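You operate a simulated robot arm through the tools that you are given. There is no shell and no other tool. Be economical: measure what you need, move in short steps, check, and stop when the job is done.

You run a simulated robot arm. Do the job below in one go: nothing can be reset, and whatever is moved stays where it is left.

Task
Roll up the crumbs that lie under the fruit dish.
Fine: slide the dish clear along the table first, satsuma and all; the crumb roller is in the dresser drawer; leave no crumb; roller back in the drawer, drawer shut. Where these are worked on the way, their far stop is far enough and under half their travel is too little: dresser drawer.
Where things are to end (x, y in the base frame): fruit dish within 0.04 m of [0.48, 0.38].

The check looks at the end state, three seconds after you hand in, the way a careful person would. Anything else that was tipped, shoved, dropped, spilled or broken makes it a failure.

Robot
A 7-joint arm with a two-finger parallel gripper on a trunk, on a base that drives. Base frame: it is fixed to the floor where the robot stands at the start and does not move with it; the origin is under the middle of the robot, x ahead of it, y to its left, z up. Units: m, degrees, N and s.
With the tool pointing down near the work surface it reaches from about 0.1 to 0.6 m from the robot's upright axis, wherever it stands. Its first joint turns from -166.0 to 166.0 degrees. Places, roughly: dresser door [-0.8, 0.1, 0.4]; dresser drawer [-0.9, 0.1, 0.7]; inside of the dresser drawer [-0.9, 0.1, 0.7]. Payload 1.57 kg.
Tool frame: the origin (TCP) lies between the finger pads and is the grasp point; the fingertips stand 0.03 m ahead of it; z points along the fingers, y is the line along which they close. The gripper opens to 0.08 m. The fingers are 0.017 m wide and 0.012 m thick; the gripper's body (0.04 by 0.082 m) begins 0.08 m behind the TCP.
Orientation is that of the tool frame in the base frame, as a unit quaternion [x, y, z, w]. With the fingers straight down and closing along the base's y, the tool's x points along the base's -x, its y along +y and its z along -z.

Tools
- The arm moves only by the tool send_rows. Its argument "increments" is a list that holds one entry, the list of rows, each a list of 7 numbers: the turn, a rotation vector about the base's x, y, z in degrees, then the shift along the base's x, y, z in m, then the gripper command, from -1 (shut) to 1 (fully open), values between in proportion. In form: [[[rx, ry, rz, tx, ty, tz, jaw], ...]]. A call has 1 to 8 rows; each row shifts and turns the commanded pose from where the row before left it. A row lasts 0.2 s, in which the tool goes at most 0.05 m and 8.6 degrees; a call with a longer step from one row to the next is refused whole, and so is a gripper value outside its range. Where a pose cannot be reached the arm comes as near as it can. A force on the tool above 40 N (or 10 N above the force at the start of the call, whichever is more), or a blocked arm, ends the call early, and 0.2 s more pass. The fingers move at their own pace (about 0.072 m/s each) and stop on an object; they squeeze with about 41 N. The grip force told is the motor's: it shows also when the fingers shut on nothing. Time passes only in rows, and 0.2 s behind the last, so rows that do not move let the fingers close. The reply holds the time, the measured pose of the TCP, the force on the tool along the base axes, the opening and the grip force, in the units named above and with some noise, with the torque about the TCP (base axes, N m) and any sound that the robot's microphone picked up.
- Cameras (640 x 400 px; columns grow to the right, rows downward): "scene" is now at [0.2232, 0.0159, 1.3648]; the picture's right is [0.33, -0.94, 0.00], its down [-0.88, -0.31, -0.36] and it looks along [0.34, 0.12, -0.93] (base axes); focal length 214 px, centre (320, 200). "wrist" rides on the gripper at [0.072, -0.007, -0.122] in the tool frame; the picture's right is [0.09, 1.00, 0.00], its down [-0.84, 0.08, -0.54] and it looks along [-0.54, 0.05, 0.84] (tool axes); focal length 238 px, centre (320, 200). There is no depth. A picture from a camera that has moved, and an enlarged one, comes with that camera's place and axes in the base frame and with its lens.
- capture(camera): a new picture of that camera. The clock stands still meanwhile.
- lift_body(by): slides the trunk up (or, below 0, down) by that many m; the arm and the scene camera ride with it, the base frame stays. It gives what a move gives, with no picture.
- steer(legs): drives the robot by 1 to 6 legs, each [ahead, left, turn to the left] in m, m and degrees, along the robot's own axes; the way and the turn of a leg run together, so that a leg with both is an arc; at most 1.5 m and 180 degrees a leg. The arm and the cameras ride along, it lands a little off, and it stops where it bumps. It gives what a move gives.
- head_to(pan, tilt): turns the head with the scene camera to pan (to the left, within 86 degrees either way) and tilt (down, from -29 to 69), counted from straight ahead of the robot. It gives what a move gives.
- enlarge(camera, box): a new picture of the part [left, top, right, bottom] of that camera's present view, enlarged. The clock stands still meanwhile.
- finish_job(): hands the job in; it is judged then, once.

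Work in short steps. Places have to be worked out from the pictures, the camera data and where the tool is seen: move nearer, look again, correct. Check each grasp and each placing, and mend what went wrong. You have 120 turns and 78 pictures in all, those below and enlarged ones among them. Open the gripper and draw the arm clear of the work before you hand the job in, unless the task says otherwise; then end with one line.

The tools are called after "Request:" by a JSON object that holds its "name" and its "arguments". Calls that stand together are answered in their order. send_rows: Moves the arm, as the interface text tells. Its arguments: {"type":"object","properties":{"increments":{"type":"array"}},"required":["increments"]} The other tools are called the same way: lift_body (by) slides the trunk up or down; steer (legs) drives the base; head_to (pan, tilt) turns the head that bears the scene camera; capture (camera) takes a picture; enlarge (camera, box) takes an enlarged picture of a part of a camera's view; finish_job () hands the job in.

At the start:

```text
t: 0.0
tcp_pos: [-0.1742, 0.3185, 1.0322]
tool_rot: [0.0, 1.0, 0.0, -0.001]
force: [0.5, 0.1, -0.2]
wrist_torque: [0.02, -0.02, -0.01]
grip_width: 0.0799
grasp_force: 0.0
trunk travel left (down, up): [-0.625, 0.365]
robot x, y, heading: [-0.0004, 0.0011, 0.3]
head pan, tilt: [19.3, 68.8]
```

scene: 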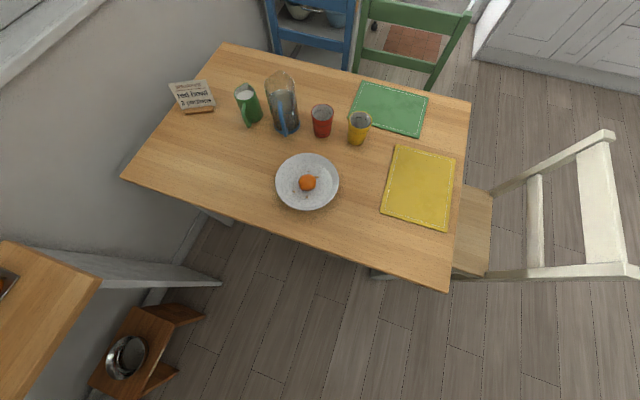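
wrist: 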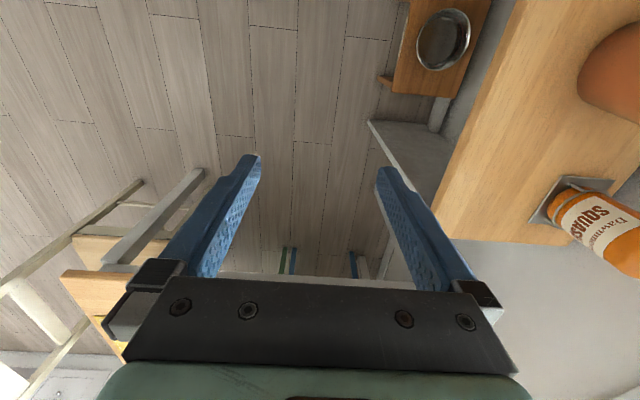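

I'll look closely at the dish and its surroundings first; I judge it to be near [0.5, 0.16].

Request:
{"name": "enlarge", "arguments": {"camera": "scene", "box": [220, 60, 400, 240]}}

Request:
{"name": "head_to", "arguments": {"pan": 86, "tilt": 40}}

Request:
{"name": "capture", "arguments": {"camera": "scene"}}

```text
2.22 times, centred on (310, 150) of scene
camera zoom: at [0.2232, 0.0159, 1.3648], right [0.33, -0.94, 0.0], down [-0.88, -0.31, -0.36], along [0.34, 0.12, -0.93], focal length 477 px, centre (342, 311)
```

zoom: 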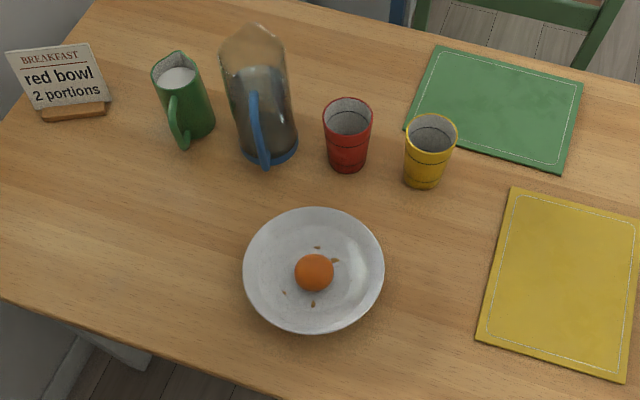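

```text
t: 1.4
tcp_pos: [-0.1745, 0.3193, 1.0315]
tool_rot: [0.0, 1.0, 0.0, -0.001]
force: [0.4, -0.6, 0.1]
wrist_torque: [-0.01, 0.0, -0.01]
grip_width: 0.0797
grasp_force: 0.0
trunk travel left (down, up): [-0.625, 0.365]
robot x, y, heading: [-0.0022, -0.0025, -0.1]
head pan, tilt: [85.9, 40.0]
```

```text
74 pictures are left
camera scene: at [0.1765, 0.0822, 1.4009], right [1.0, -0.07, 0.0], down [-0.05, -0.64, -0.77], along [0.05, 0.76, -0.64], focal length 214 px, centre (320, 200)
```

scene: 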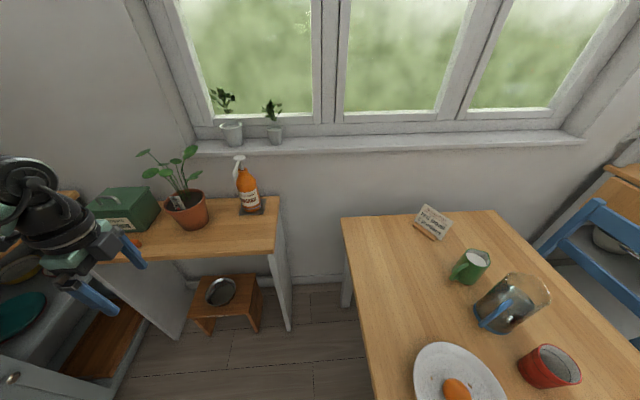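

The dish is on the table with clear space at its goal. I swing the arm round to the front, high up, to look at the dish with the wrist camera.

Request:
{"name": "send_rows", "arguments": {"increments": [[[0, 0, 0, 0.045, 0.01, 0, 1], [0, 0, 0, 0.045, 0.01, 0, 1], [0, 0, 0, 0.045, 0.01, 0, 1], [0, 0, 0, 0.045, 0.01, 0, 1], [0, 0, 0, 0.045, 0, 0, 1], [0, 0, 0, 0.045, 0, 0, 1], [0, 0, 0, 0.045, -0.02, 0, 1], [0, 0, 0, 0.045, -0.02, 0, 1]]]}}

Request:
{"name": "send_rows", "arguments": {"increments": [[[0, 0, 8, 0.03, -0.035, 0, 1], [0, 0, 8, 0.03, -0.035, 0, 1], [0, 0, 8, 0.03, -0.035, 0, 1], [0, 0, 8, 0.03, -0.035, 0, 1], [0, 0, 8, 0.02, -0.04, 0, 1], [0, 0, 8, 0.0, -0.04, 0, 1], [0, 0, 8, 0.0, -0.04, 0, 1], [0, 0, 8, 0, -0.04, 0, 1]]]}}

Request:
{"name": "head_to", "arguments": {"pan": 19, "tilt": 65}}

Request:
{"name": "capture", "arguments": {"camera": "scene"}}

Request:
{"name": "capture", "arguments": {"camera": "wrist"}}

```text
t: 3.2
tcp_pos: [0.1918, 0.32, 1.0333]
tool_rot: [0.0, 1.0, 0.001, -0.001]
force: [0.3, 0.1, 0.3]
wrist_torque: [0.01, 0.02, 0.0]
grip_width: 0.0802
grasp_force: 0.2
trunk travel left (down, up): [-0.625, 0.365]
robot x, y, heading: [0.0017, 0.0006, 0.0]
head pan, tilt: [85.9, 40.0]
```

```text
t: 5.0
tcp_pos: [0.3219, 0.0157, 1.0308]
tool_rot: [-0.53, 0.848, 0.001, 0.0]
force: [1.2, -0.8, 0.9]
wrist_torque: [0.01, 0.02, 0.02]
grip_width: 0.0798
grasp_force: 0.0
trunk travel left (down, up): [-0.625, 0.365]
robot x, y, heading: [-0.001, 0.0019, 0.1]
head pan, tilt: [85.9, 40.0]
```

```text
t: 6.4
tcp_pos: [0.3223, 0.0171, 1.0313]
tool_rot: [-0.53, 0.848, 0.0, -0.001]
force: [-0.7, -0.2, 0.0]
wrist_torque: [-0.01, 0.0, -0.03]
grip_width: 0.0799
grasp_force: 0.0
trunk travel left (down, up): [-0.625, 0.365]
robot x, y, heading: [0.0034, -0.0002, 0.1]
head pan, tilt: [19.0, 65.0]
```

```text
73 pictures are left
camera scene: at [0.2278, 0.0172, 1.3686], right [0.33, -0.95, 0.0], down [-0.86, -0.3, -0.42], along [0.4, 0.14, -0.91], focal length 214 px, centre (320, 200)
```

scene: 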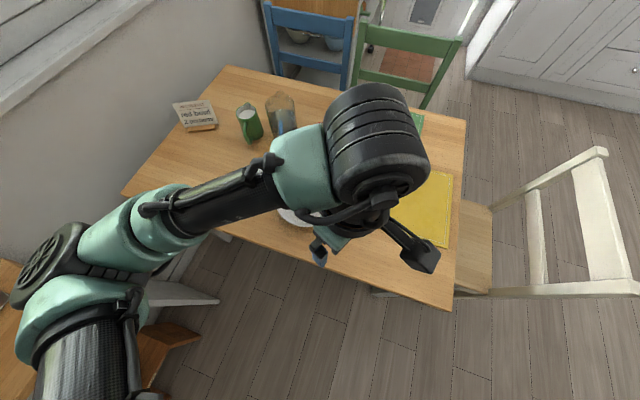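

```text
72 pictures are left
camera wrist: at [0.2972, -0.0503, 1.1531], right [-0.94, 0.35, 0.0], down [0.3, 0.79, 0.54], along [0.19, 0.51, -0.84], focal length 238 px, centre (320, 200)
```

wrist: 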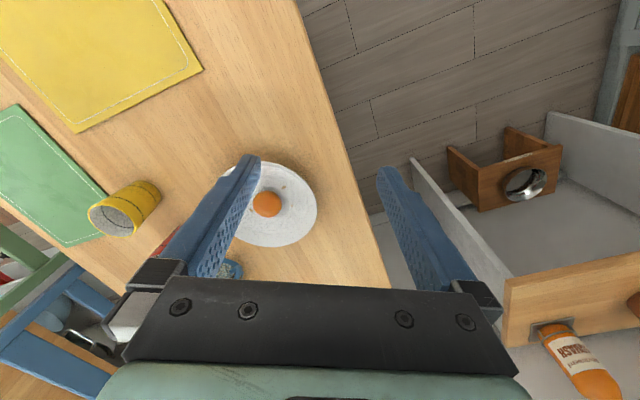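

From both views the table top is at about z 0.75, the dish centre near [0.488, 0.16], radius about 0.1. I finish the turn (fingers closing along x) and go to the dish's right side at moderate height.

Request:
{"name": "send_rows", "arguments": {"increments": [[[0, 0, 6.5, 0.04, -0.01, -0.02, 1], [0, 0, 6.5, 0.04, -0.01, -0.02, 1], [0, 0, 6.5, 0.04, -0.005, -0.02, 1], [0, 0, 6.5, 0.04, 0, -0.03, 1], [0, 0, 0, 0.006, 0, -0.04, 1], [0, 0, 0, 0, 0, -0.03, 1]]]}}

Request:
{"name": "capture", "arguments": {"camera": "scene"}}

Request:
{"name": "capture", "arguments": {"camera": "wrist"}}

```text
t: 7.8
tcp_pos: [0.4917, -0.0043, 0.8725]
tool_rot: [-0.707, 0.707, 0.0, 0.0]
force: [-0.2, 0.4, 0.5]
wrist_torque: [0.0, 0.03, 0.02]
grip_width: 0.08
grasp_force: 0.0
trunk travel left (down, up): [-0.625, 0.365]
robot x, y, heading: [0.0006, 0.0015, 0.0]
head pan, tilt: [19.0, 65.0]
```

```text
71 pictures are left
camera scene: at [0.228, 0.0171, 1.3686], right [0.33, -0.95, 0.0], down [-0.86, -0.29, -0.42], along [0.4, 0.14, -0.91], focal length 214 px, centre (320, 200)
```

scene: 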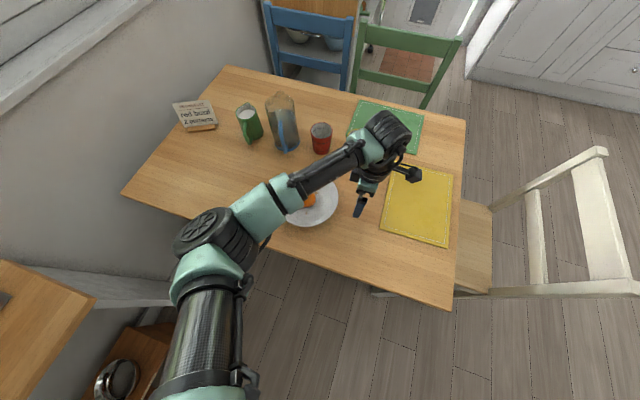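

```text
70 pictures are left
camera wrist: at [0.4995, -0.0756, 0.9942], right [-1.0, -0.09, 0.0], down [-0.08, 0.84, 0.54], along [-0.05, 0.54, -0.84], focal length 238 px, centre (320, 200)
```

wrist: 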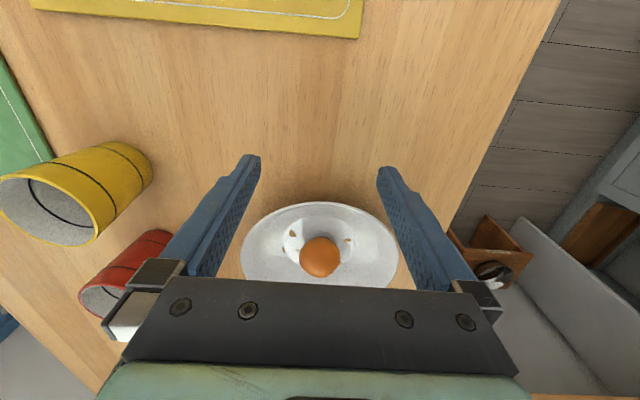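

Dish centre works out to about [0.481, 0.157], radius 0.105. I lower beside it, in small last steps to sense the table height.

Request:
{"name": "send_rows", "arguments": {"increments": [[[0, 0, 0, -0.005, 0, -0.025, 1], [0, 0, 0, -0.004, 0, -0.025, 1], [0, 0, 0, 0, 0, -0.02, 1], [0, 0, 0, 0, 0, -0.005, 1], [0, 0, 0, 0, 0, -0.005, 1]]]}}

Request:
{"name": "capture", "arguments": {"camera": "wrist"}}

Request:
{"name": "enlarge", "arguments": {"camera": "scene", "box": [280, 140, 420, 240]}}

```text
t: 9.0
tcp_pos: [0.4841, -0.0061, 0.7937]
tool_rot: [-0.707, 0.707, 0.0, 0.0]
force: [-0.9, 0.4, -0.3]
wrist_torque: [0.02, 0.0, 0.0]
grip_width: 0.0799
grasp_force: 0.0
trunk travel left (down, up): [-0.625, 0.365]
robot x, y, heading: [-0.0021, -0.0007, 0.1]
head pan, tilt: [19.0, 65.0]
```

```text
69 pictures are left
camera wrist: at [0.4905, -0.0773, 0.9152], right [-1.0, -0.09, 0.0], down [-0.08, 0.84, 0.54], along [-0.05, 0.54, -0.84], focal length 238 px, centre (320, 200)
```

wrist: 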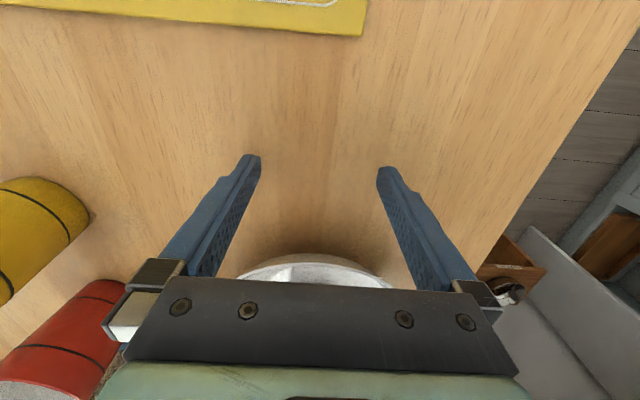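

```text
4.00 times, centred on (350, 190) of scene
camera zoom: at [0.2278, 0.0172, 1.3686], right [0.33, -0.95, 0.0], down [-0.86, -0.3, -0.42], along [0.4, 0.14, -0.91], focal length 858 px, centre (200, 240)
```

zoom: 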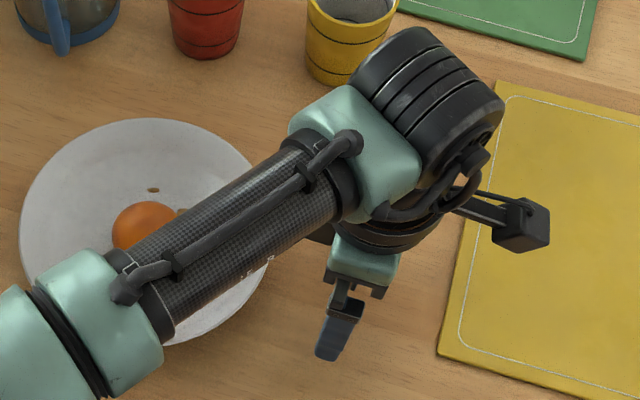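

The tips are at z≈0.764 with no contact yet. I go down in 4 mm steps until they nearly touch.

Request:
{"name": "send_rows", "arguments": {"increments": [[[0, 0, 0, 0, 0, -0.004, 1], [0, 0, 0, 0, 0, -0.004, 1], [0, 0, 0, 0, 0, 0, 1]]]}}

Request:
{"name": "capture", "arguments": {"camera": "wrist"}}

```text
t: 9.8
tcp_pos: [0.4836, -0.0051, 0.7842]
tool_rot: [-0.707, 0.707, 0.0, -0.001]
force: [0.2, -0.4, 0.1]
wrist_torque: [-0.03, 0.01, 0.01]
grip_width: 0.0802
grasp_force: 0.1
trunk travel left (down, up): [-0.625, 0.365]
robot x, y, heading: [-0.0036, -0.0014, -0.1]
head pan, tilt: [19.0, 65.0]
```

```text
67 pictures are left
camera wrist: at [0.4901, -0.078, 0.9065], right [-1.0, -0.09, 0.0], down [-0.08, 0.84, 0.54], along [-0.05, 0.54, -0.84], focal length 238 px, centre (320, 200)
```

wrist: 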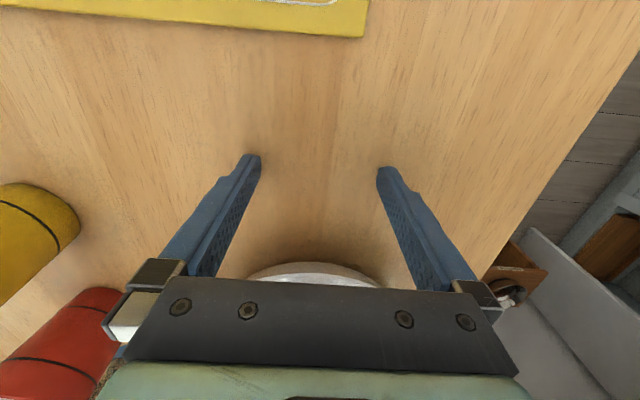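

Still free; a few more 3 mm steps.

Request:
{"name": "send_rows", "arguments": {"increments": [[[0, 0, 0, 0, 0, -0.003, 1], [0, 0, 0, 0, 0, -0.003, 1], [0, 0, 0, 0, 0, 0, 1]]]}}

Request:
{"name": "send_rows", "arguments": {"increments": [[[0, 0, 0, 0, 0, -0.003, 1], [0, 0, 0, 0, 0, 0, 1]]]}}

Request:
{"name": "send_rows", "arguments": {"increments": [[[0, 0, 0, 0, 0, -0.003, 1], [0, 0, 0, 0, 0, 0, 1]]]}}

```text
t: 10.6
tcp_pos: [0.4841, -0.0067, 0.7811]
tool_rot: [-0.707, 0.707, -0.002, 0.002]
force: [0.7, -1.5, 23.2]
wrist_torque: [0.09, 1.1, 0.06]
grip_width: 0.0793
grasp_force: 0.1
trunk travel left (down, up): [-0.625, 0.365]
robot x, y, heading: [0.0014, 0.0044, 0.0]
head pan, tilt: [19.0, 65.0]
```

```text
t: 10.9
tcp_pos: [0.4828, -0.0065, 0.78]
tool_rot: [-0.707, 0.707, -0.003, 0.0]
force: [-8.5, -1.0, 20.1]
wrist_torque: [0.12, 1.17, 0.11]
grip_width: 0.0798
grasp_force: 0.0
trunk travel left (down, up): [-0.625, 0.365]
robot x, y, heading: [0.0003, -0.0001, 0.2]
head pan, tilt: [19.0, 65.0]
stopped in row 1: the force on the tool passed its limit at 44 N (the readings are from after the stop); the commanded pose is now the measured one
```

```text
t: 11.5
tcp_pos: [0.4836, -0.006, 0.7804]
tool_rot: [-0.707, 0.707, -0.003, -0.001]
force: [-11.6, 0.6, 23.1]
wrist_torque: [0.15, 1.37, 0.07]
grip_width: 0.0799
grasp_force: 0.0
trunk travel left (down, up): [-0.625, 0.365]
robot x, y, heading: [-0.0012, -0.0026, -0.2]
head pan, tilt: [19.0, 65.0]
stopped in row 2: the force on the tool passed its limit at 41 N (the readings are from after the stop); the commanded pose is now the measured one
```

Table surface is at z≈0.750. I raise the tips 8 mm and creep toward the dish rim.

Request:
{"name": "send_rows", "arguments": {"increments": [[[0, 0, 0, -0.002, 0, 0.008, 1], [0, 0, 0, 0, 0.012, 0, 1], [0, 0, 0, 0, 0.012, 0, 1], [0, 0, 0, 0, 0.012, 0, 1], [0, 0, 0, 0, 0.012, 0, 1], [0, 0, 0, 0, 0.012, 0, 1], [0, 0, 0, 0, 0.01, 0, 1], [0, 0, 0, 0, 0.0, 0, 1]]]}}

Request:
{"name": "capture", "arguments": {"camera": "wrist"}}

Request:
{"name": "enlarge", "arguments": {"camera": "scene", "box": [240, 140, 400, 240]}}

```text
t: 13.3
tcp_pos: [0.4835, 0.0631, 0.787]
tool_rot: [0.708, -0.707, 0.003, 0.0]
force: [0.6, 1.3, -0.7]
wrist_torque: [0.03, 0.01, 0.0]
grip_width: 0.0801
grasp_force: 0.0
trunk travel left (down, up): [-0.625, 0.365]
robot x, y, heading: [0.0008, -0.0008, 0.5]
head pan, tilt: [19.0, 65.0]
```

```text
66 pictures are left
camera wrist: at [0.4888, -0.0085, 0.9089], right [-1.0, -0.09, -0.01], down [-0.08, 0.84, 0.54], along [-0.04, 0.54, -0.84], focal length 238 px, centre (320, 200)
```

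wrist: 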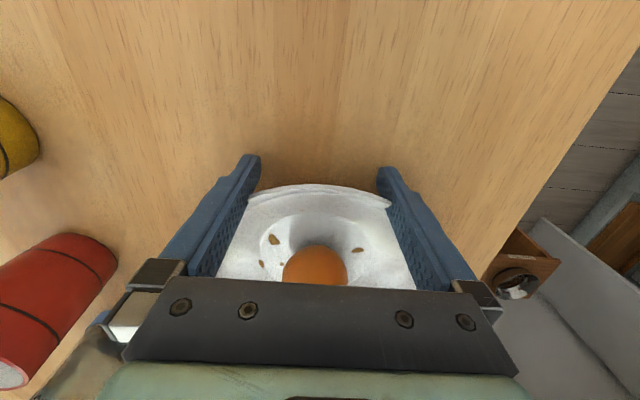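

```text
4.00 times, centred on (320, 190) of scene
camera zoom: at [0.2277, 0.0171, 1.3686], right [0.33, -0.95, 0.0], down [-0.86, -0.29, -0.42], along [0.4, 0.14, -0.91], focal length 858 px, centre (320, 240)
```

zoom: 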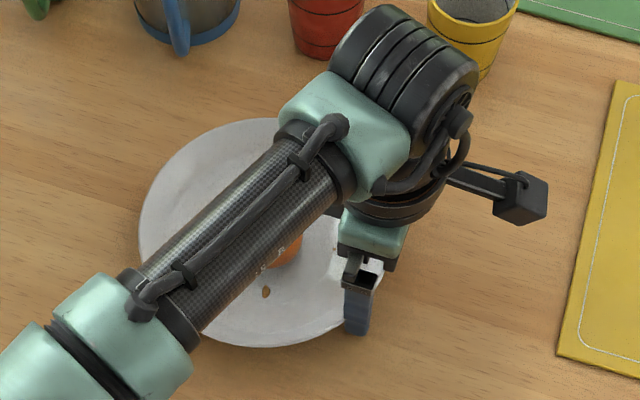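

The fingers straddle the rim and are just at contact. I push slowly and check.

Request:
{"name": "send_rows", "arguments": {"increments": [[[0, 0, 0, 0, 0.008, 0, 1], [0, 0, 0, 0, 0.01, 0, 1], [0, 0, 0, 0, 0.012, 0, 1], [0, 0, 0, 0, 0.012, 0, 1], [0, 0, 0, 0, 0.01, 0, 1], [0, 0, 0, 0, 0.006, 0, 1]]]}}

Request:
{"name": "capture", "arguments": {"camera": "wrist"}}

Request:
{"name": "capture", "arguments": {"camera": "scene"}}

```text
t: 14.7
tcp_pos: [0.4818, 0.1214, 0.7862]
tool_rot: [0.708, -0.706, 0.005, -0.001]
force: [0.4, -1.9, -0.2]
wrist_torque: [0.03, 0.03, 0.05]
grip_width: 0.0801
grasp_force: 0.1
trunk travel left (down, up): [-0.625, 0.365]
robot x, y, heading: [0.0022, 0.0014, -0.1]
head pan, tilt: [19.0, 65.0]
```

```text
64 pictures are left
camera wrist: at [0.4882, 0.0507, 0.9086], right [-1.0, -0.09, -0.01], down [-0.08, 0.84, 0.54], along [-0.05, 0.54, -0.84], focal length 238 px, centre (320, 200)
```

wrist: 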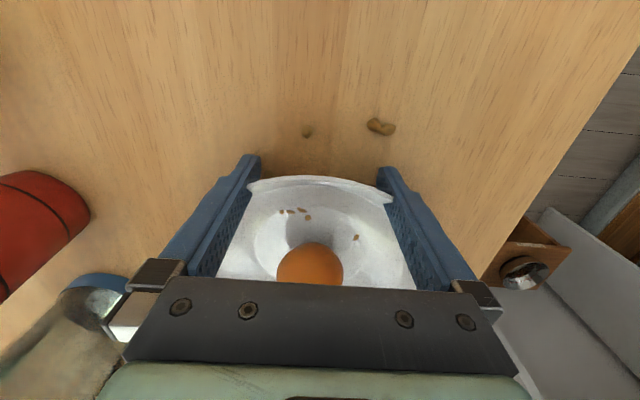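

```text
63 pictures are left
camera scene: at [0.2277, 0.017, 1.3686], right [0.33, -0.95, 0.0], down [-0.86, -0.29, -0.42], along [0.4, 0.14, -0.91], focal length 214 px, centre (320, 200)
```

scene: 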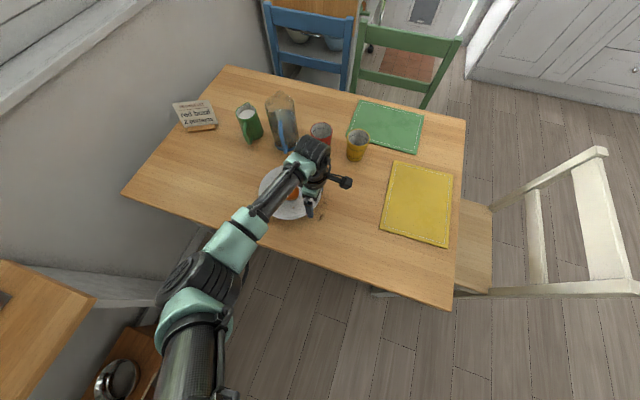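

The dish slides well and crumbs show behind it. I continue; the tool should end near y 0.283.

Request:
{"name": "send_rows", "arguments": {"increments": [[[0, 0, 0, 0, 0.008, 0, 1], [0, 0, 0, -0.001, 0.012, 0, 1], [0, 0, 0, -0.001, 0.014, 0, 1], [0, 0, 0, -0.001, 0.014, 0, 1], [0, 0, 0, -0.001, 0.014, 0, 1], [0, 0, 0, -0.001, 0.012, 0, 1], [0, 0, 0, 0, 0.008, 0, 1]]]}}

Request:
{"name": "send_rows", "arguments": {"increments": [[[0, 0, 0, 0, 0.008, 0, 1], [0, 0, 0, 0, 0.014, 0, 1], [0, 0, 0, 0, 0.014, 0, 1], [0, 0, 0, 0, 0.014, 0, 1], [0, 0, 0, 0, 0.01, 0, 1], [0, 0, 0, 0, 0.006, 0, 1]]]}}

Request:
{"name": "capture", "arguments": {"camera": "scene"}}

Request:
{"name": "capture", "arguments": {"camera": "wrist"}}

```text
t: 16.3
tcp_pos: [0.4783, 0.2031, 0.7859]
tool_rot: [0.708, -0.706, 0.004, 0.0]
force: [-0.2, -1.3, -1.0]
wrist_torque: [0.0, -0.01, 0.05]
grip_width: 0.0802
grasp_force: 0.0
trunk travel left (down, up): [-0.625, 0.365]
robot x, y, heading: [0.0003, -0.0041, 0.1]
head pan, tilt: [19.0, 65.0]
```

```text
t: 17.7
tcp_pos: [0.4786, 0.2694, 0.787]
tool_rot: [0.708, -0.706, 0.004, -0.001]
force: [0.1, -1.7, 1.1]
wrist_torque: [0.02, 0.03, 0.0]
grip_width: 0.0803
grasp_force: 0.1
trunk travel left (down, up): [-0.625, 0.365]
robot x, y, heading: [-0.0029, 0.0033, 0.1]
head pan, tilt: [19.0, 65.0]
```

```text
62 pictures are left
camera scene: at [0.2276, 0.0169, 1.3687], right [0.33, -0.95, 0.0], down [-0.86, -0.29, -0.42], along [0.4, 0.14, -0.91], focal length 214 px, centre (320, 200)
```

scene: 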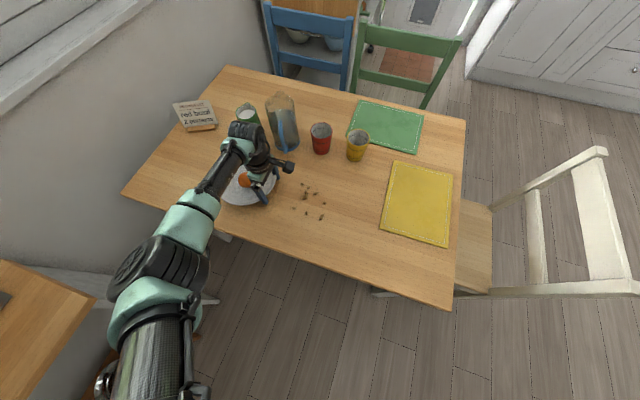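

```text
61 pictures are left
camera wrist: at [0.4841, 0.198, 0.909], right [-1.0, -0.09, -0.01], down [-0.08, 0.84, 0.54], along [-0.04, 0.54, -0.84], focal length 238 px, centre (320, 200)
```

wrist: 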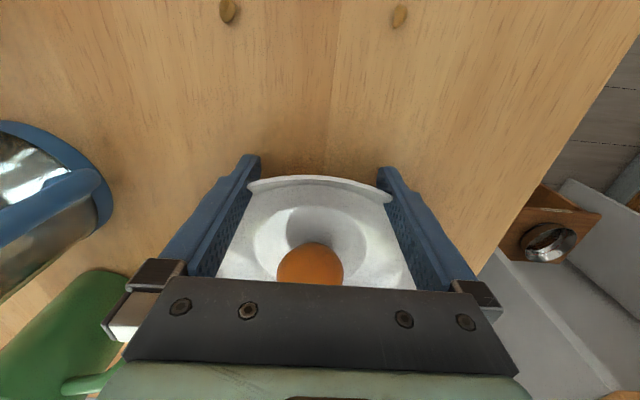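

Dish centre is about y 0.361 now. One more 15 mm push, then back off and rise, and look.

Request:
{"name": "send_rows", "arguments": {"increments": [[[0, 0, 0, 0, 0.008, 0, 1], [0, 0, 0, 0, 0.007, 0, 1], [0, 0, 0, 0, 0, 0, 1], [0, 0, 0, 0, -0.02, 0, 1], [0, 0, 0, -0.01, -0.02, 0.03, 1], [0, 0, 0, -0.02, -0.02, 0.04, 1], [0, 0, 0, -0.03, -0.02, 0.03, 1], [0, 0, 0, -0.03, -0.02, 0.03, 1]]]}}

Request:
{"name": "send_rows", "arguments": {"increments": [[[0, 0, 0, -0.035, 0, 0.03, 1], [0, 0, 0, -0.045, 0, 0.02, 1], [0, 0, -8, -0.045, 0.0, 0.02, 1], [0, 0, -8, -0.045, 0, 0.02, 1], [0, 0, -8, -0.045, 0.01, 0.02, 1], [0, 0, -8, -0.045, 0.01, 0, 1], [0, 0, -8, -0.045, 0.01, 0, 1], [0, 0, -8, -0.045, 0, 0, 1]]]}}

Request:
{"name": "enlarge", "arguments": {"camera": "scene", "box": [200, 120, 360, 240]}}

```text
t: 19.5
tcp_pos: [0.389, 0.1858, 0.9153]
tool_rot: [0.708, -0.706, 0.003, 0.0]
force: [-0.1, 0.5, 0.2]
wrist_torque: [0.03, -0.05, 0.02]
grip_width: 0.0801
grasp_force: 0.0
trunk travel left (down, up): [-0.625, 0.365]
robot x, y, heading: [0.002, 0.0019, -0.1]
head pan, tilt: [19.0, 65.0]
```

```text
refused: row 5 steps farther than a row can; nothing moved
```

```text
3.33 times, centred on (280, 180) of scene
camera zoom: at [0.2272, 0.0169, 1.3687], right [0.33, -0.95, 0.0], down [-0.86, -0.29, -0.42], along [0.4, 0.14, -0.91], focal length 715 px, centre (453, 267)
```

zoom: 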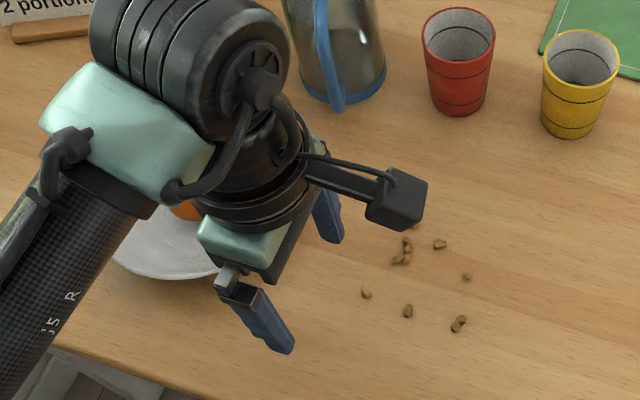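

I bring the arm back toward the robot with smaller steps and look again.

Request:
{"name": "send_rows", "arguments": {"increments": [[[0, 0, 0, -0.03, 0, 0.03, 1], [0, 0, 0, -0.04, 0, 0.025, 1], [0, 0, -8, -0.04, 0.0, 0.025, 1], [0, 0, -8, -0.04, 0, 0.02, 1], [0, 0, -8, -0.04, 0.01, 0.02, 1], [0, 0, -8, -0.04, 0.01, 0, 1], [0, 0, -8, -0.04, 0.01, 0, 1], [0, 0, -8, -0.04, 0.01, 0, 1]]]}}

Request:
{"name": "send_rows", "arguments": {"increments": [[[0, 0, -8, -0.04, 0.02, 0, 1], [0, 0, -8, -0.04, 0.02, 0, 1], [0, 0, -8, -0.04, 0.02, 0, 1], [0, 0, -8, -0.04, 0.02, 0, 1], [0, 0, -8, -0.03, 0.02, 0, 1]]]}}

Request:
{"name": "enlarge", "arguments": {"camera": "scene", "box": [160, 90, 360, 250]}}

```text
t: 21.3
tcp_pos: [0.0801, 0.2299, 1.0367]
tool_rot: [-0.36, 0.933, -0.003, 0.001]
force: [-0.8, 0.7, 1.1]
wrist_torque: [-0.04, -0.04, -0.01]
grip_width: 0.0799
grasp_force: 0.0
out of reach, approached as far as the arm can: row 7
trunk travel left (down, up): [-0.625, 0.365]
robot x, y, heading: [0.0003, -0.0013, 0.0]
head pan, tilt: [19.0, 65.0]
```

```text
t: 22.5
tcp_pos: [-0.1147, 0.3311, 1.0329]
tool_rot: [-0.017, 1.0, -0.002, -0.001]
force: [0.3, 0.8, 0.2]
wrist_torque: [0.0, 0.02, -0.03]
grip_width: 0.08
grasp_force: 0.0
trunk travel left (down, up): [-0.625, 0.365]
robot x, y, heading: [0.0005, 0.0007, 0.2]
head pan, tilt: [19.0, 65.0]
```

```text
2.50 times, centred on (260, 170) of scene
camera zoom: at [0.2275, 0.0174, 1.3687], right [0.33, -0.95, 0.0], down [-0.86, -0.3, -0.42], along [0.4, 0.14, -0.91], focal length 536 px, centre (470, 275)
```

zoom: 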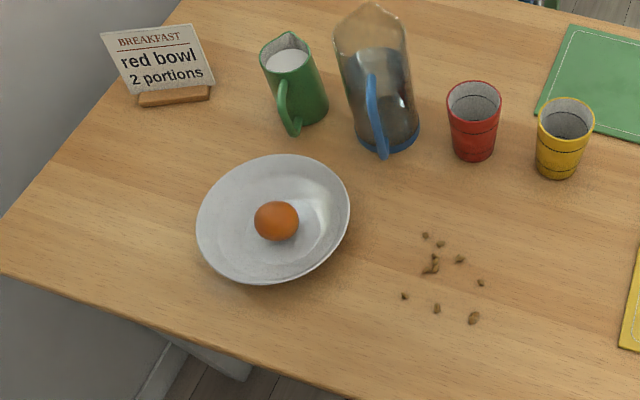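

Dish is at about [0.483, 0.376] with the satsuma in it, well placed. Crumbs lie in x 0.44–0.54, y 0.085–0.19. Now I turn the robot toward the dresser behind it.

Request:
{"name": "steer", "arguments": {"legs": [[0, 0, 90]]}}

Request:
{"name": "head_to", "arguments": {"pan": 80, "tilt": 35}}

Request:
{"name": "capture", "arguments": {"camera": "scene"}}

```text
t: 26.8
tcp_pos: [-0.3277, -0.1221, 1.0332]
tool_rot: [0.729, -0.684, 0.002, -0.001]
force: [-0.1, 0.2, 0.0]
wrist_torque: [0.03, -0.02, 0.02]
grip_width: 0.0801
grasp_force: 0.1
trunk travel left (down, up): [-0.625, 0.365]
robot x, y, heading: [-0.0, 0.0026, 91.3]
head pan, tilt: [19.0, 65.0]
```

```text
t: 28.1
tcp_pos: [-0.3272, -0.1234, 1.0336]
tool_rot: [0.729, -0.685, 0.002, -0.001]
force: [-0.6, -0.6, -0.5]
wrist_torque: [0.0, 0.0, 0.01]
grip_width: 0.0798
grasp_force: 0.0
trunk travel left (down, up): [-0.625, 0.365]
robot x, y, heading: [-0.0022, -0.0027, 91.6]
head pan, tilt: [80.0, 35.0]
```

```text
58 pictures are left
camera scene: at [-0.0915, 0.1803, 1.4085], right [0.15, 0.99, 0.0], down [0.57, -0.08, -0.82], along [-0.81, 0.12, -0.57], focal length 214 px, centre (320, 200)
```

scene: 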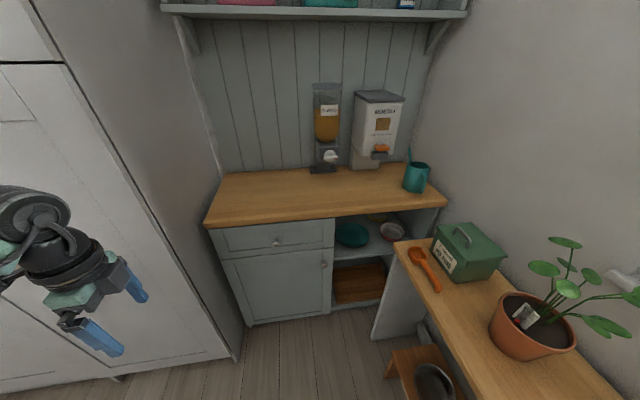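

The drawer knob is seen near [-0.78, 0.085, 0.70]. I turn the robot on to face the dresser.

Request:
{"name": "steer", "arguments": {"legs": [[0, 0, 88.5]]}}

Request:
{"name": "head_to", "arguments": {"pan": 0, "tilt": 45}}

Request:
{"name": "capture", "arguments": {"camera": "scene"}}

```text
t: 32.3
tcp_pos: [0.1251, -0.3246, 1.0335]
tool_rot: [0.999, 0.037, 0.0, -0.002]
force: [-0.5, -0.1, 0.6]
wrist_torque: [-0.03, 0.01, -0.01]
grip_width: 0.08
grasp_force: 0.1
trunk travel left (down, up): [-0.625, 0.365]
robot x, y, heading: [-0.0016, -0.0041, -178.0]
head pan, tilt: [80.0, 35.0]
```

```text
t: 33.8
tcp_pos: [0.1254, -0.3251, 1.0333]
tool_rot: [0.999, 0.035, 0.001, -0.002]
force: [-0.5, 0.7, 0.0]
wrist_torque: [-0.01, -0.01, -0.01]
grip_width: 0.0801
grasp_force: 0.1
trunk travel left (down, up): [-0.625, 0.365]
robot x, y, heading: [-0.0008, 0.0007, -177.7]
head pan, tilt: [0.0, 45.0]
```

```text
57 pictures are left
camera scene: at [-0.2508, -0.0121, 1.3937], right [-0.04, 1.0, 0.0], down [0.71, 0.03, -0.71], along [-0.71, -0.03, -0.71], focal length 214 px, centre (320, 200)
```

scene: 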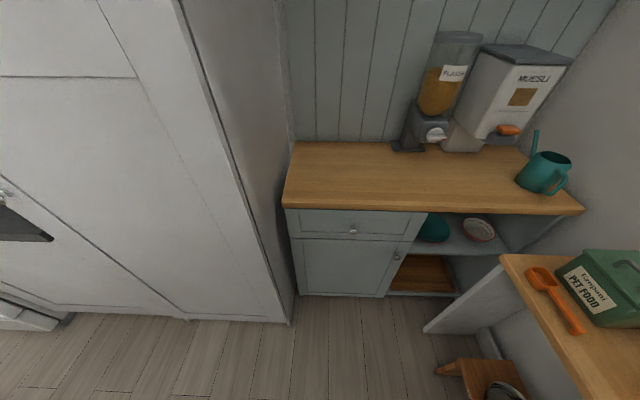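

I drive 0.15 m closer with a small heading fix, then bring the arm to the front while pitching the fingers toward the drawer.

Request:
{"name": "steer", "arguments": {"legs": [[0.12, 0, -2.3]]}}

Request:
{"name": "send_rows", "arguments": {"increments": [[[0, 0, 0, -0.045, -0.01, 0, 1], [0, 0, 0, -0.045, -0.01, 0, 1], [0, 0, 0, -0.045, -0.01, 0, 1], [0, 0, 0, -0.045, -0.01, 0, 1], [0, 0, 0, -0.04, 0.02, 0, 1], [0, 0, 0, -0.04, 0.02, 0, 1], [0, 0, 0, -0.04, 0.02, 0, 1], [0, 0, 0, -0.04, 0.02, 0, 1]]]}}

Request:
{"name": "send_rows", "arguments": {"increments": [[[0, 8, 0, -0.01, 0.04, -0.01, 1], [0, 8, 0, -0.01, 0.04, -0.01, 1], [0, 8, 0, -0.01, 0.04, -0.02, 1], [0, 8, 0, -0.01, 0.04, -0.02, 1], [0, 8, 0, -0.01, 0.04, -0.02, 1], [0, 8, 0, -0.01, 0.04, -0.02, 1], [0, 8, 0, -0.01, 0.04, -0.02, 1], [0, 8, 0, 0, 0.04, -0.02, 1]]]}}

Request:
{"name": "send_rows", "arguments": {"increments": [[[0, 8, 0, 0, 0.02, -0.03, 1], [0, 8, 0, 0, 0.02, -0.03, 1], [0, 8, 0, 0, 0, -0.03, 1], [0, 2, 0, 0, 0, -0.03, 1]]]}}

Request:
{"name": "capture", "arguments": {"camera": "scene"}}

Request:
{"name": "capture", "arguments": {"camera": "wrist"}}

```text
t: 35.1
tcp_pos: [-0.0063, -0.3329, 1.0327]
tool_rot: [1.0, 0.017, 0.003, -0.002]
force: [-0.3, 0.7, 1.0]
wrist_torque: [-0.03, -0.03, 0.01]
grip_width: 0.0802
grasp_force: 0.1
trunk travel left (down, up): [-0.625, 0.365]
robot x, y, heading: [-0.118, -0.0034, 179.9]
head pan, tilt: [0.0, 45.0]
```

```text
t: 36.9
tcp_pos: [-0.3468, -0.2889, 1.0341]
tool_rot: [1.0, 0.017, 0.0, -0.002]
force: [0.4, 0.2, 0.3]
wrist_torque: [0.02, -0.05, 0.03]
grip_width: 0.0798
grasp_force: 0.2
out of reach, approached as far as the arm can: row 8
trunk travel left (down, up): [-0.625, 0.365]
robot x, y, heading: [-0.116, -0.0042, 179.8]
head pan, tilt: [0.0, 45.0]
```

```text
t: 38.7
tcp_pos: [-0.4477, -0.0181, 0.8652]
tool_rot: [0.848, 0.013, -0.529, -0.009]
force: [-0.5, -0.3, -0.5]
wrist_torque: [-0.02, 0.02, -0.01]
grip_width: 0.0801
grasp_force: 0.1
out of reach, approached as far as the arm can: row 3, 4, 5
trunk travel left (down, up): [-0.625, 0.365]
robot x, y, heading: [-0.1153, 0.0009, 179.9]
head pan, tilt: [0.0, 45.0]
```

```text
t: 39.7
tcp_pos: [-0.4461, 0.0208, 0.7457]
tool_rot: [0.707, 0.009, -0.707, -0.013]
force: [0.4, 0.0, -0.9]
wrist_torque: [0.04, -0.04, 0.0]
grip_width: 0.0801
grasp_force: 0.1
trunk travel left (down, up): [-0.625, 0.365]
robot x, y, heading: [-0.1227, -0.0012, 179.7]
head pan, tilt: [0.0, 45.0]
```

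```text
56 pictures are left
camera scene: at [-0.37, -0.0043, 1.3937], right [0.0, 1.0, 0.0], down [0.71, 0.0, -0.71], along [-0.71, 0.0, -0.71], focal length 214 px, centre (320, 200)
```

scene: 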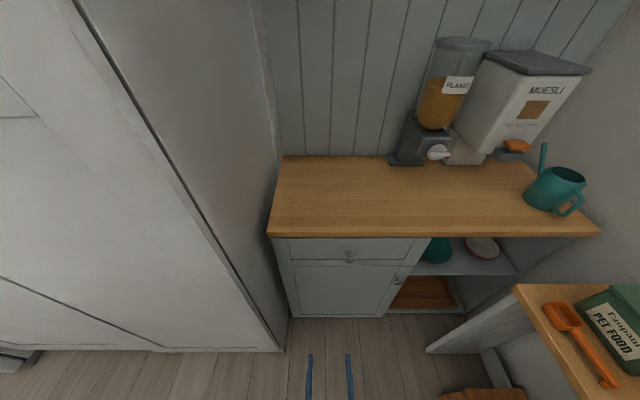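

```text
55 pictures are left
camera wrist: at [-0.3239, 0.0291, 0.6743], right [0.0, -0.99, -0.13], down [0.54, -0.11, 0.83], along [-0.84, -0.07, 0.54], focal length 238 px, centre (320, 200)
```

wrist: 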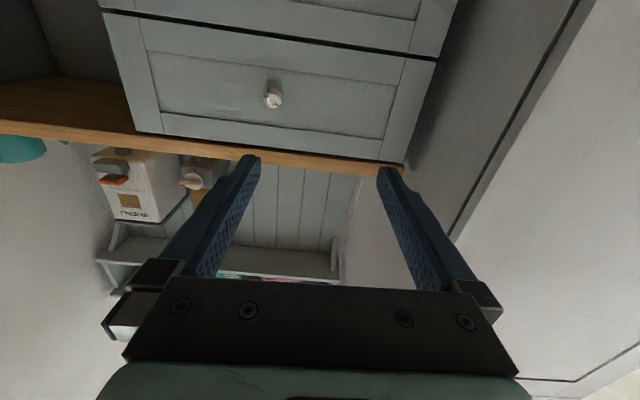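

Triangulating both views gives the knob at about [-0.728, 0.093, 0.752]. I approach it straight on and stop short to check.

Request:
{"name": "send_rows", "arguments": {"increments": [[[0, 0, 0, 0, 0.036, 0.003, 1], [0, 0, 0, 0, 0.036, 0.003, 1], [0, 0, 0, -0.045, 0, 0, 1], [0, 0, 0, -0.045, 0, 0, 1], [0, 0, 0, -0.045, 0, 0, 1], [0, 0, 0, -0.045, 0, 0, 1], [0, 0, 0, -0.03, 0, 0, 1]]]}}

Request:
{"name": "capture", "arguments": {"camera": "wrist"}}

Request:
{"name": "enlarge", "arguments": {"camera": "scene", "box": [260, 200, 440, 320]}}

```text
t: 41.3
tcp_pos: [-0.6555, 0.0924, 0.7503]
tool_rot: [0.708, 0.011, -0.706, -0.013]
force: [0.7, -0.3, -0.1]
wrist_torque: [-0.02, -0.03, -0.02]
grip_width: 0.0801
grasp_force: 0.1
trunk travel left (down, up): [-0.625, 0.365]
robot x, y, heading: [-0.12, -0.0002, 180.1]
head pan, tilt: [0.0, 45.0]
```

```text
54 pictures are left
camera wrist: at [-0.5335, 0.1007, 0.6793], right [0.0, -0.99, -0.13], down [0.54, -0.11, 0.84], along [-0.84, -0.07, 0.53], focal length 238 px, centre (320, 200)
```

wrist: 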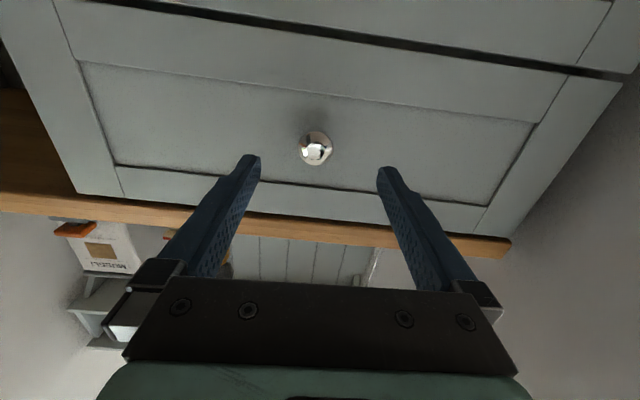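

```text
3.33 times, centred on (350, 260) of scene
camera zoom: at [-0.3702, -0.0044, 1.3936], right [0.0, 1.0, 0.0], down [0.71, 0.0, -0.71], along [-0.71, 0.0, -0.71], focal length 715 px, centre (220, 0)
```

zoom: 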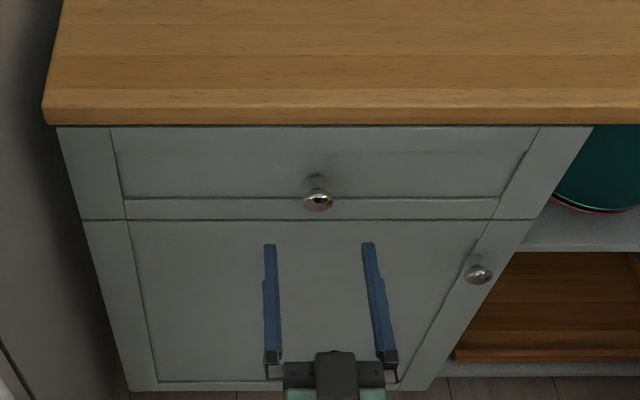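

Knob is centred between the fingers at the right height. I go on forward, slowly at the end, and then close.

Request:
{"name": "send_rows", "arguments": {"increments": [[[0, 0, 0, -0.03, 0.001, 0.001, 1], [0, 0, 0, -0.02, 0.001, 0, 1], [0, 0, 0, -0.008, 0, 0, 1], [0, 0, 0, -0.006, 0, 0, 1], [0, 0, 0, 0, 0, 0, 1]]]}}

Request:
{"name": "capture", "arguments": {"camera": "wrist"}}

```text
t: 42.5
tcp_pos: [-0.7212, 0.0944, 0.7522]
tool_rot: [0.708, 0.011, -0.706, -0.013]
force: [0.4, 0.7, -0.9]
wrist_torque: [0.0, -0.02, 0.0]
grip_width: 0.0802
grasp_force: 0.0
trunk travel left (down, up): [-0.625, 0.365]
robot x, y, heading: [-0.1216, -0.0025, 179.9]
head pan, tilt: [0.0, 45.0]
```

```text
52 pictures are left
camera wrist: at [-0.5981, 0.1022, 0.6806], right [0.0, -0.99, -0.13], down [0.54, -0.11, 0.83], along [-0.84, -0.07, 0.54], focal length 238 px, centre (320, 200)
```

wrist: 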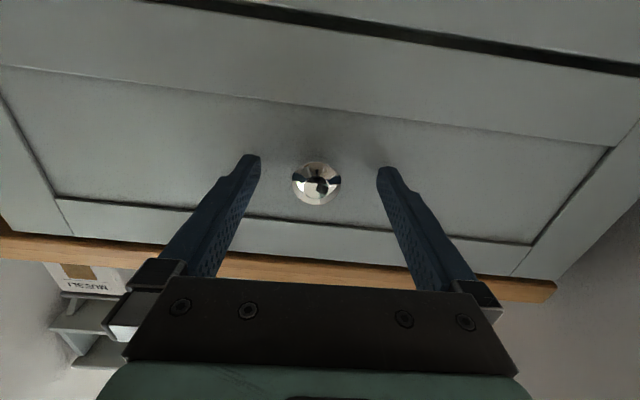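

The knob is between the finger pads, so I close on it.

Request:
{"name": "send_rows", "arguments": {"increments": [[[0, 0, 0, -0.003, 0, 0, -1], [0, 0, 0, 0, 0, 0, -1], [0, 0, 0, 0, 0, 0, -1], [0, 0, 0, 0, 0, 0, -1]]]}}

Request:
{"name": "send_rows", "arguments": {"increments": [[[0, 0, 0, 0.02, 0, 0, -1], [0, 0, 0, 0.025, 0, 0, -1], [0, 0, 0, 0.03, 0, 0, -1], [0, 0, 0, 0.03, 0, 0, -1]]]}}

Request:
{"name": "capture", "arguments": {"camera": "scene"}}

```text
t: 43.5
tcp_pos: [-0.7233, 0.0954, 0.7502]
tool_rot: [0.708, 0.01, -0.706, -0.014]
force: [-1.0, 10.4, 0.5]
wrist_torque: [0.18, -0.09, 0.0]
grip_width: 0.0316
grasp_force: 40.3
trunk travel left (down, up): [-0.625, 0.365]
robot x, y, heading: [-0.1205, -0.0044, 180.0]
head pan, tilt: [0.0, 45.0]
```

```text
t: 44.5
tcp_pos: [-0.6183, 0.0951, 0.7501]
tool_rot: [-0.705, -0.01, 0.709, 0.013]
force: [1.0, 15.4, 15.5]
wrist_torque: [0.26, 0.29, -0.26]
grip_width: 0.0314
grasp_force: 40.5
trunk travel left (down, up): [-0.625, 0.365]
robot x, y, heading: [-0.1183, -0.0023, 179.8]
head pan, tilt: [0.0, 45.0]
```

```text
51 pictures are left
camera scene: at [-0.3677, -0.0032, 1.3943], right [0.0, 1.0, 0.0], down [0.71, 0.0, -0.71], along [-0.71, 0.0, -0.71], focal length 214 px, centre (320, 200)
```

scene: 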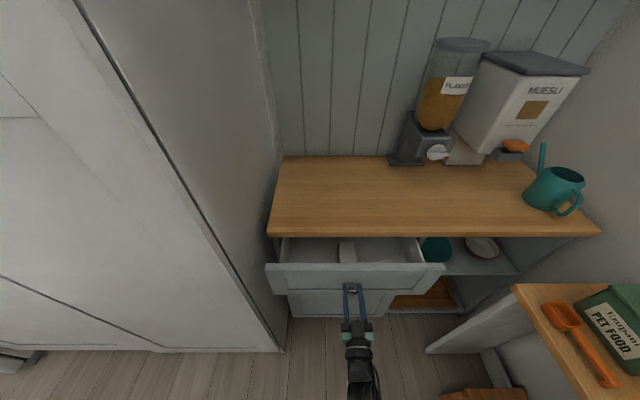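

The drawer is opening. I keep pulling, easing the side load slightly.

Request:
{"name": "send_rows", "arguments": {"increments": [[[0, 0, 0, 0.02, 0.001, 0.001, -1], [0, 0, 0, 0.025, 0.001, 0.001, -1], [0, 0, 0, 0.025, 0, 0, -1], [0, 0, 0, 0.02, 0, 0, -1]]]}}

Request:
{"name": "send_rows", "arguments": {"increments": [[[0, 0, 0, 0.02, 0, 0.001, -1], [0, 0, 0, 0.02, 0, 0, -1], [0, 0, 0, 0.02, 0, 0, -1], [0, 0, 0, 0.02, 0, 0, -1]]]}}

Request:
{"name": "capture", "arguments": {"camera": "scene"}}

```text
t: 45.5
tcp_pos: [-0.5259, 0.0951, 0.7515]
tool_rot: [0.709, 0.01, -0.705, -0.013]
force: [0.2, 9.5, 6.9]
wrist_torque: [-0.13, -0.84, 0.12]
grip_width: 0.0315
grasp_force: 40.2
trunk travel left (down, up): [-0.625, 0.365]
robot x, y, heading: [-0.1186, -0.0056, 180.2]
head pan, tilt: [0.0, 45.0]
```

```text
t: 46.5
tcp_pos: [-0.4513, 0.0958, 0.7522]
tool_rot: [0.708, 0.01, -0.706, -0.013]
force: [-30.2, 14.4, -14.9]
wrist_torque: [-0.02, 0.13, 0.06]
grip_width: 0.0316
grasp_force: 40.7
trunk travel left (down, up): [-0.625, 0.365]
robot x, y, heading: [-0.1214, -0.0043, 179.7]
head pan, tilt: [0.0, 45.0]
```

```text
50 pictures are left
camera scene: at [-0.3748, -0.0027, 1.3924], right [0.0, 1.0, 0.0], down [0.71, 0.0, -0.7], along [-0.7, 0.0, -0.71], focal length 214 px, centre (320, 200)
```

scene: 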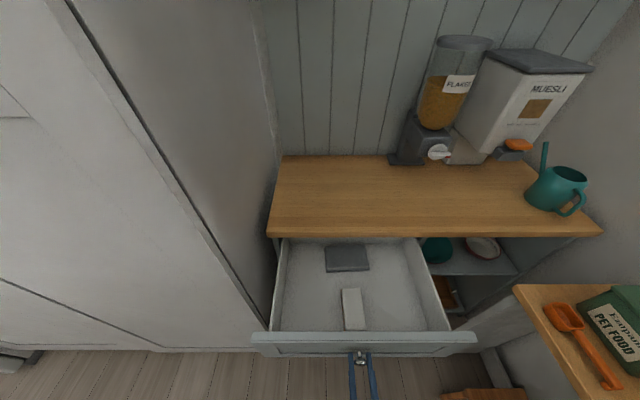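

The drawer reached its far stop (0.27 m). I release the knob, back off, and raise the hand to look inside.

Request:
{"name": "send_rows", "arguments": {"increments": [[[0, 0, 0, -0.003, 0, 0, 1], [0, 0, 0, 0, 0, 0, 1], [0, 0, 0, 0, 0, 0, 1], [0, 0, 0, 0.025, 0, 0, 1], [0, 0, 0, 0.03, 0, 0, 1], [0, 0, 0, 0.01, 0, 0.04, 1], [0, 0, 0, 0, 0, 0.05, 1], [0, -8, 0, 0, 0, 0.05, 1]]]}}

Request:
{"name": "enlarge", "arguments": {"camera": "scene", "box": [250, 220, 490, 380]}}

```text
t: 48.3
tcp_pos: [-0.3871, 0.0928, 0.8949]
tool_rot: [0.756, 0.011, -0.654, -0.012]
force: [0.1, -0.6, -0.7]
wrist_torque: [0.02, -0.03, -0.04]
grip_width: 0.0801
grasp_force: 0.0
trunk travel left (down, up): [-0.625, 0.365]
robot x, y, heading: [-0.1198, -0.0032, 179.7]
head pan, tilt: [0.0, 45.0]
```

```text
2.50 times, centred on (370, 300) of scene
camera zoom: at [-0.3695, -0.0042, 1.3937], right [0.0, 1.0, 0.0], down [0.71, 0.0, -0.71], along [-0.71, 0.0, -0.71], focal length 536 px, centre (195, -50)
```

zoom: 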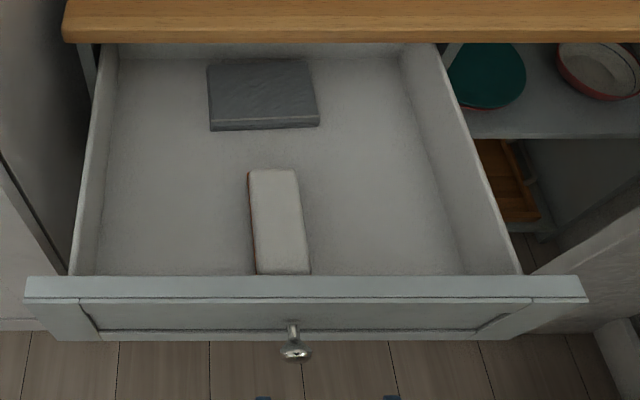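

There is a white elongated thing and a grey folded cloth in the drawer. I turn the fingers down above the drawer to look closer with the wrist camera.

Request:
{"name": "send_rows", "arguments": {"increments": [[[0, -8, 0, 0, 0, 0.02, 1], [0, -8, 0, 0, -0.01, 0.02, 1], [0, -8, 0, 0, -0.01, 0.02, 1], [0, -8, 0, 0, -0.01, 0, 1], [0, -8, 0, 0, 0, 0, 1], [0, -8, 0, -0.01, 0, 0, 1], [0, -8, 0, -0.02, 0, 0, 1], [0, -8, 0, -0.02, 0, 0, 1]]]}}

Request:
{"name": "send_rows", "arguments": {"increments": [[[0, -8, 0, -0.03, 0, 0, 1], [0, -8, 0, -0.03, 0, 0, 1], [0, -2, 0, -0.03, 0, 0, 1]]]}}

Request:
{"name": "capture", "arguments": {"camera": "wrist"}}

Request:
{"name": "capture", "arguments": {"camera": "scene"}}

```text
t: 50.1
tcp_pos: [-0.4483, 0.0812, 0.8869]
tool_rot: [0.975, 0.022, -0.222, 0.018]
force: [0.3, -0.1, 0.6]
wrist_torque: [-0.01, 0.01, 0.0]
grip_width: 0.0799
grasp_force: 0.0
out of reach, approached as far as the arm can: row 1, 2, 4, 5, 6
trunk travel left (down, up): [-0.625, 0.365]
robot x, y, heading: [-0.1174, -0.0004, 179.9]
head pan, tilt: [0.0, 45.0]
```

```text
t: 51.1
tcp_pos: [-0.4509, 0.1973, 0.8516]
tool_rot: [0.989, -0.144, -0.033, 0.012]
force: [-0.3, -0.4, 0.1]
wrist_torque: [0.0, 0.0, 0.0]
grip_width: 0.0799
grasp_force: 0.0
out of reach, approached as far as the arm can: row 2, 3
trunk travel left (down, up): [-0.625, 0.365]
robot x, y, heading: [-0.1188, -0.0065, 180.1]
head pan, tilt: [0.0, 45.0]
stopped in row 3: the arm was blocked; the commanded pose is now the measured one
```

```text
48 pictures are left
camera wrist: at [-0.3725, 0.1842, 0.9687], right [-0.19, -0.98, 0.03], down [-0.79, 0.17, 0.59], along [-0.59, 0.1, -0.8], focal length 238 px, centre (320, 200)
```

wrist: 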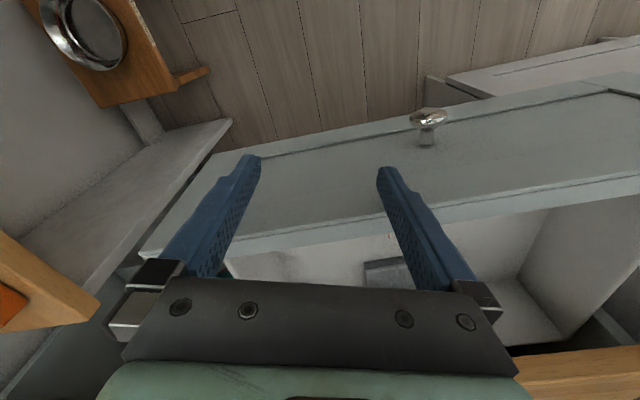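

```text
47 pictures are left
camera scene: at [-0.3698, -0.0048, 1.3937], right [0.0, 1.0, 0.0], down [0.71, 0.0, -0.71], along [-0.71, 0.0, -0.71], focal length 214 px, centre (320, 200)
```

scene: 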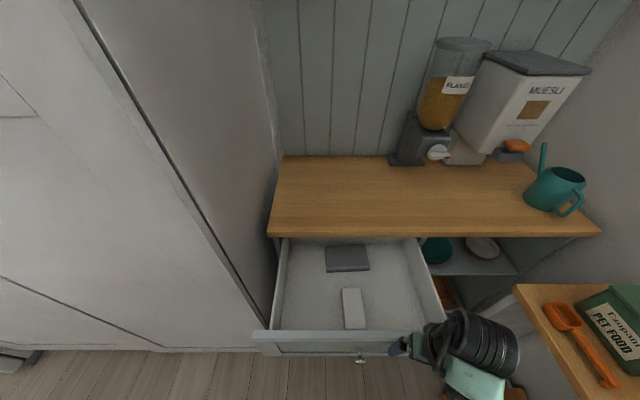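

The arm ran near a limit, with the hand now above the drawer front. I raise it straight up and re-centre it.

Request:
{"name": "send_rows", "arguments": {"increments": [[[0, 0, 0, 0, 0, 0.04, 1], [0, 0, 0, 0, 0, 0.04, 1], [0, 0, 0, 0, 0, 0.04, 1], [0, 0, 0, 0, 0, 0.03, 1]]]}}

Request:
{"name": "capture", "arguments": {"camera": "scene"}}

```text
t: 52.1
tcp_pos: [-0.4539, 0.2418, 0.8685]
tool_rot: [0.989, -0.143, -0.033, 0.01]
force: [0.7, -0.2, -0.1]
wrist_torque: [0.03, 0.03, 0.0]
grip_width: 0.08
grasp_force: 0.1
out of reach, approached as far as the arm can: row 1, 2, 3, 4
trunk travel left (down, up): [-0.625, 0.365]
robot x, y, heading: [-0.1219, -0.0041, 179.9]
head pan, tilt: [0.0, 45.0]
```

```text
46 pictures are left
camera scene: at [-0.3699, -0.0044, 1.3937], right [0.0, 1.0, 0.0], down [0.71, 0.0, -0.71], along [-0.71, 0.0, -0.71], focal length 214 px, centre (320, 200)
```

scene: 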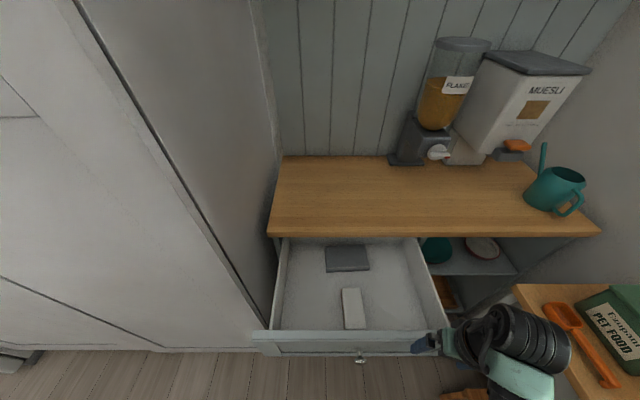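

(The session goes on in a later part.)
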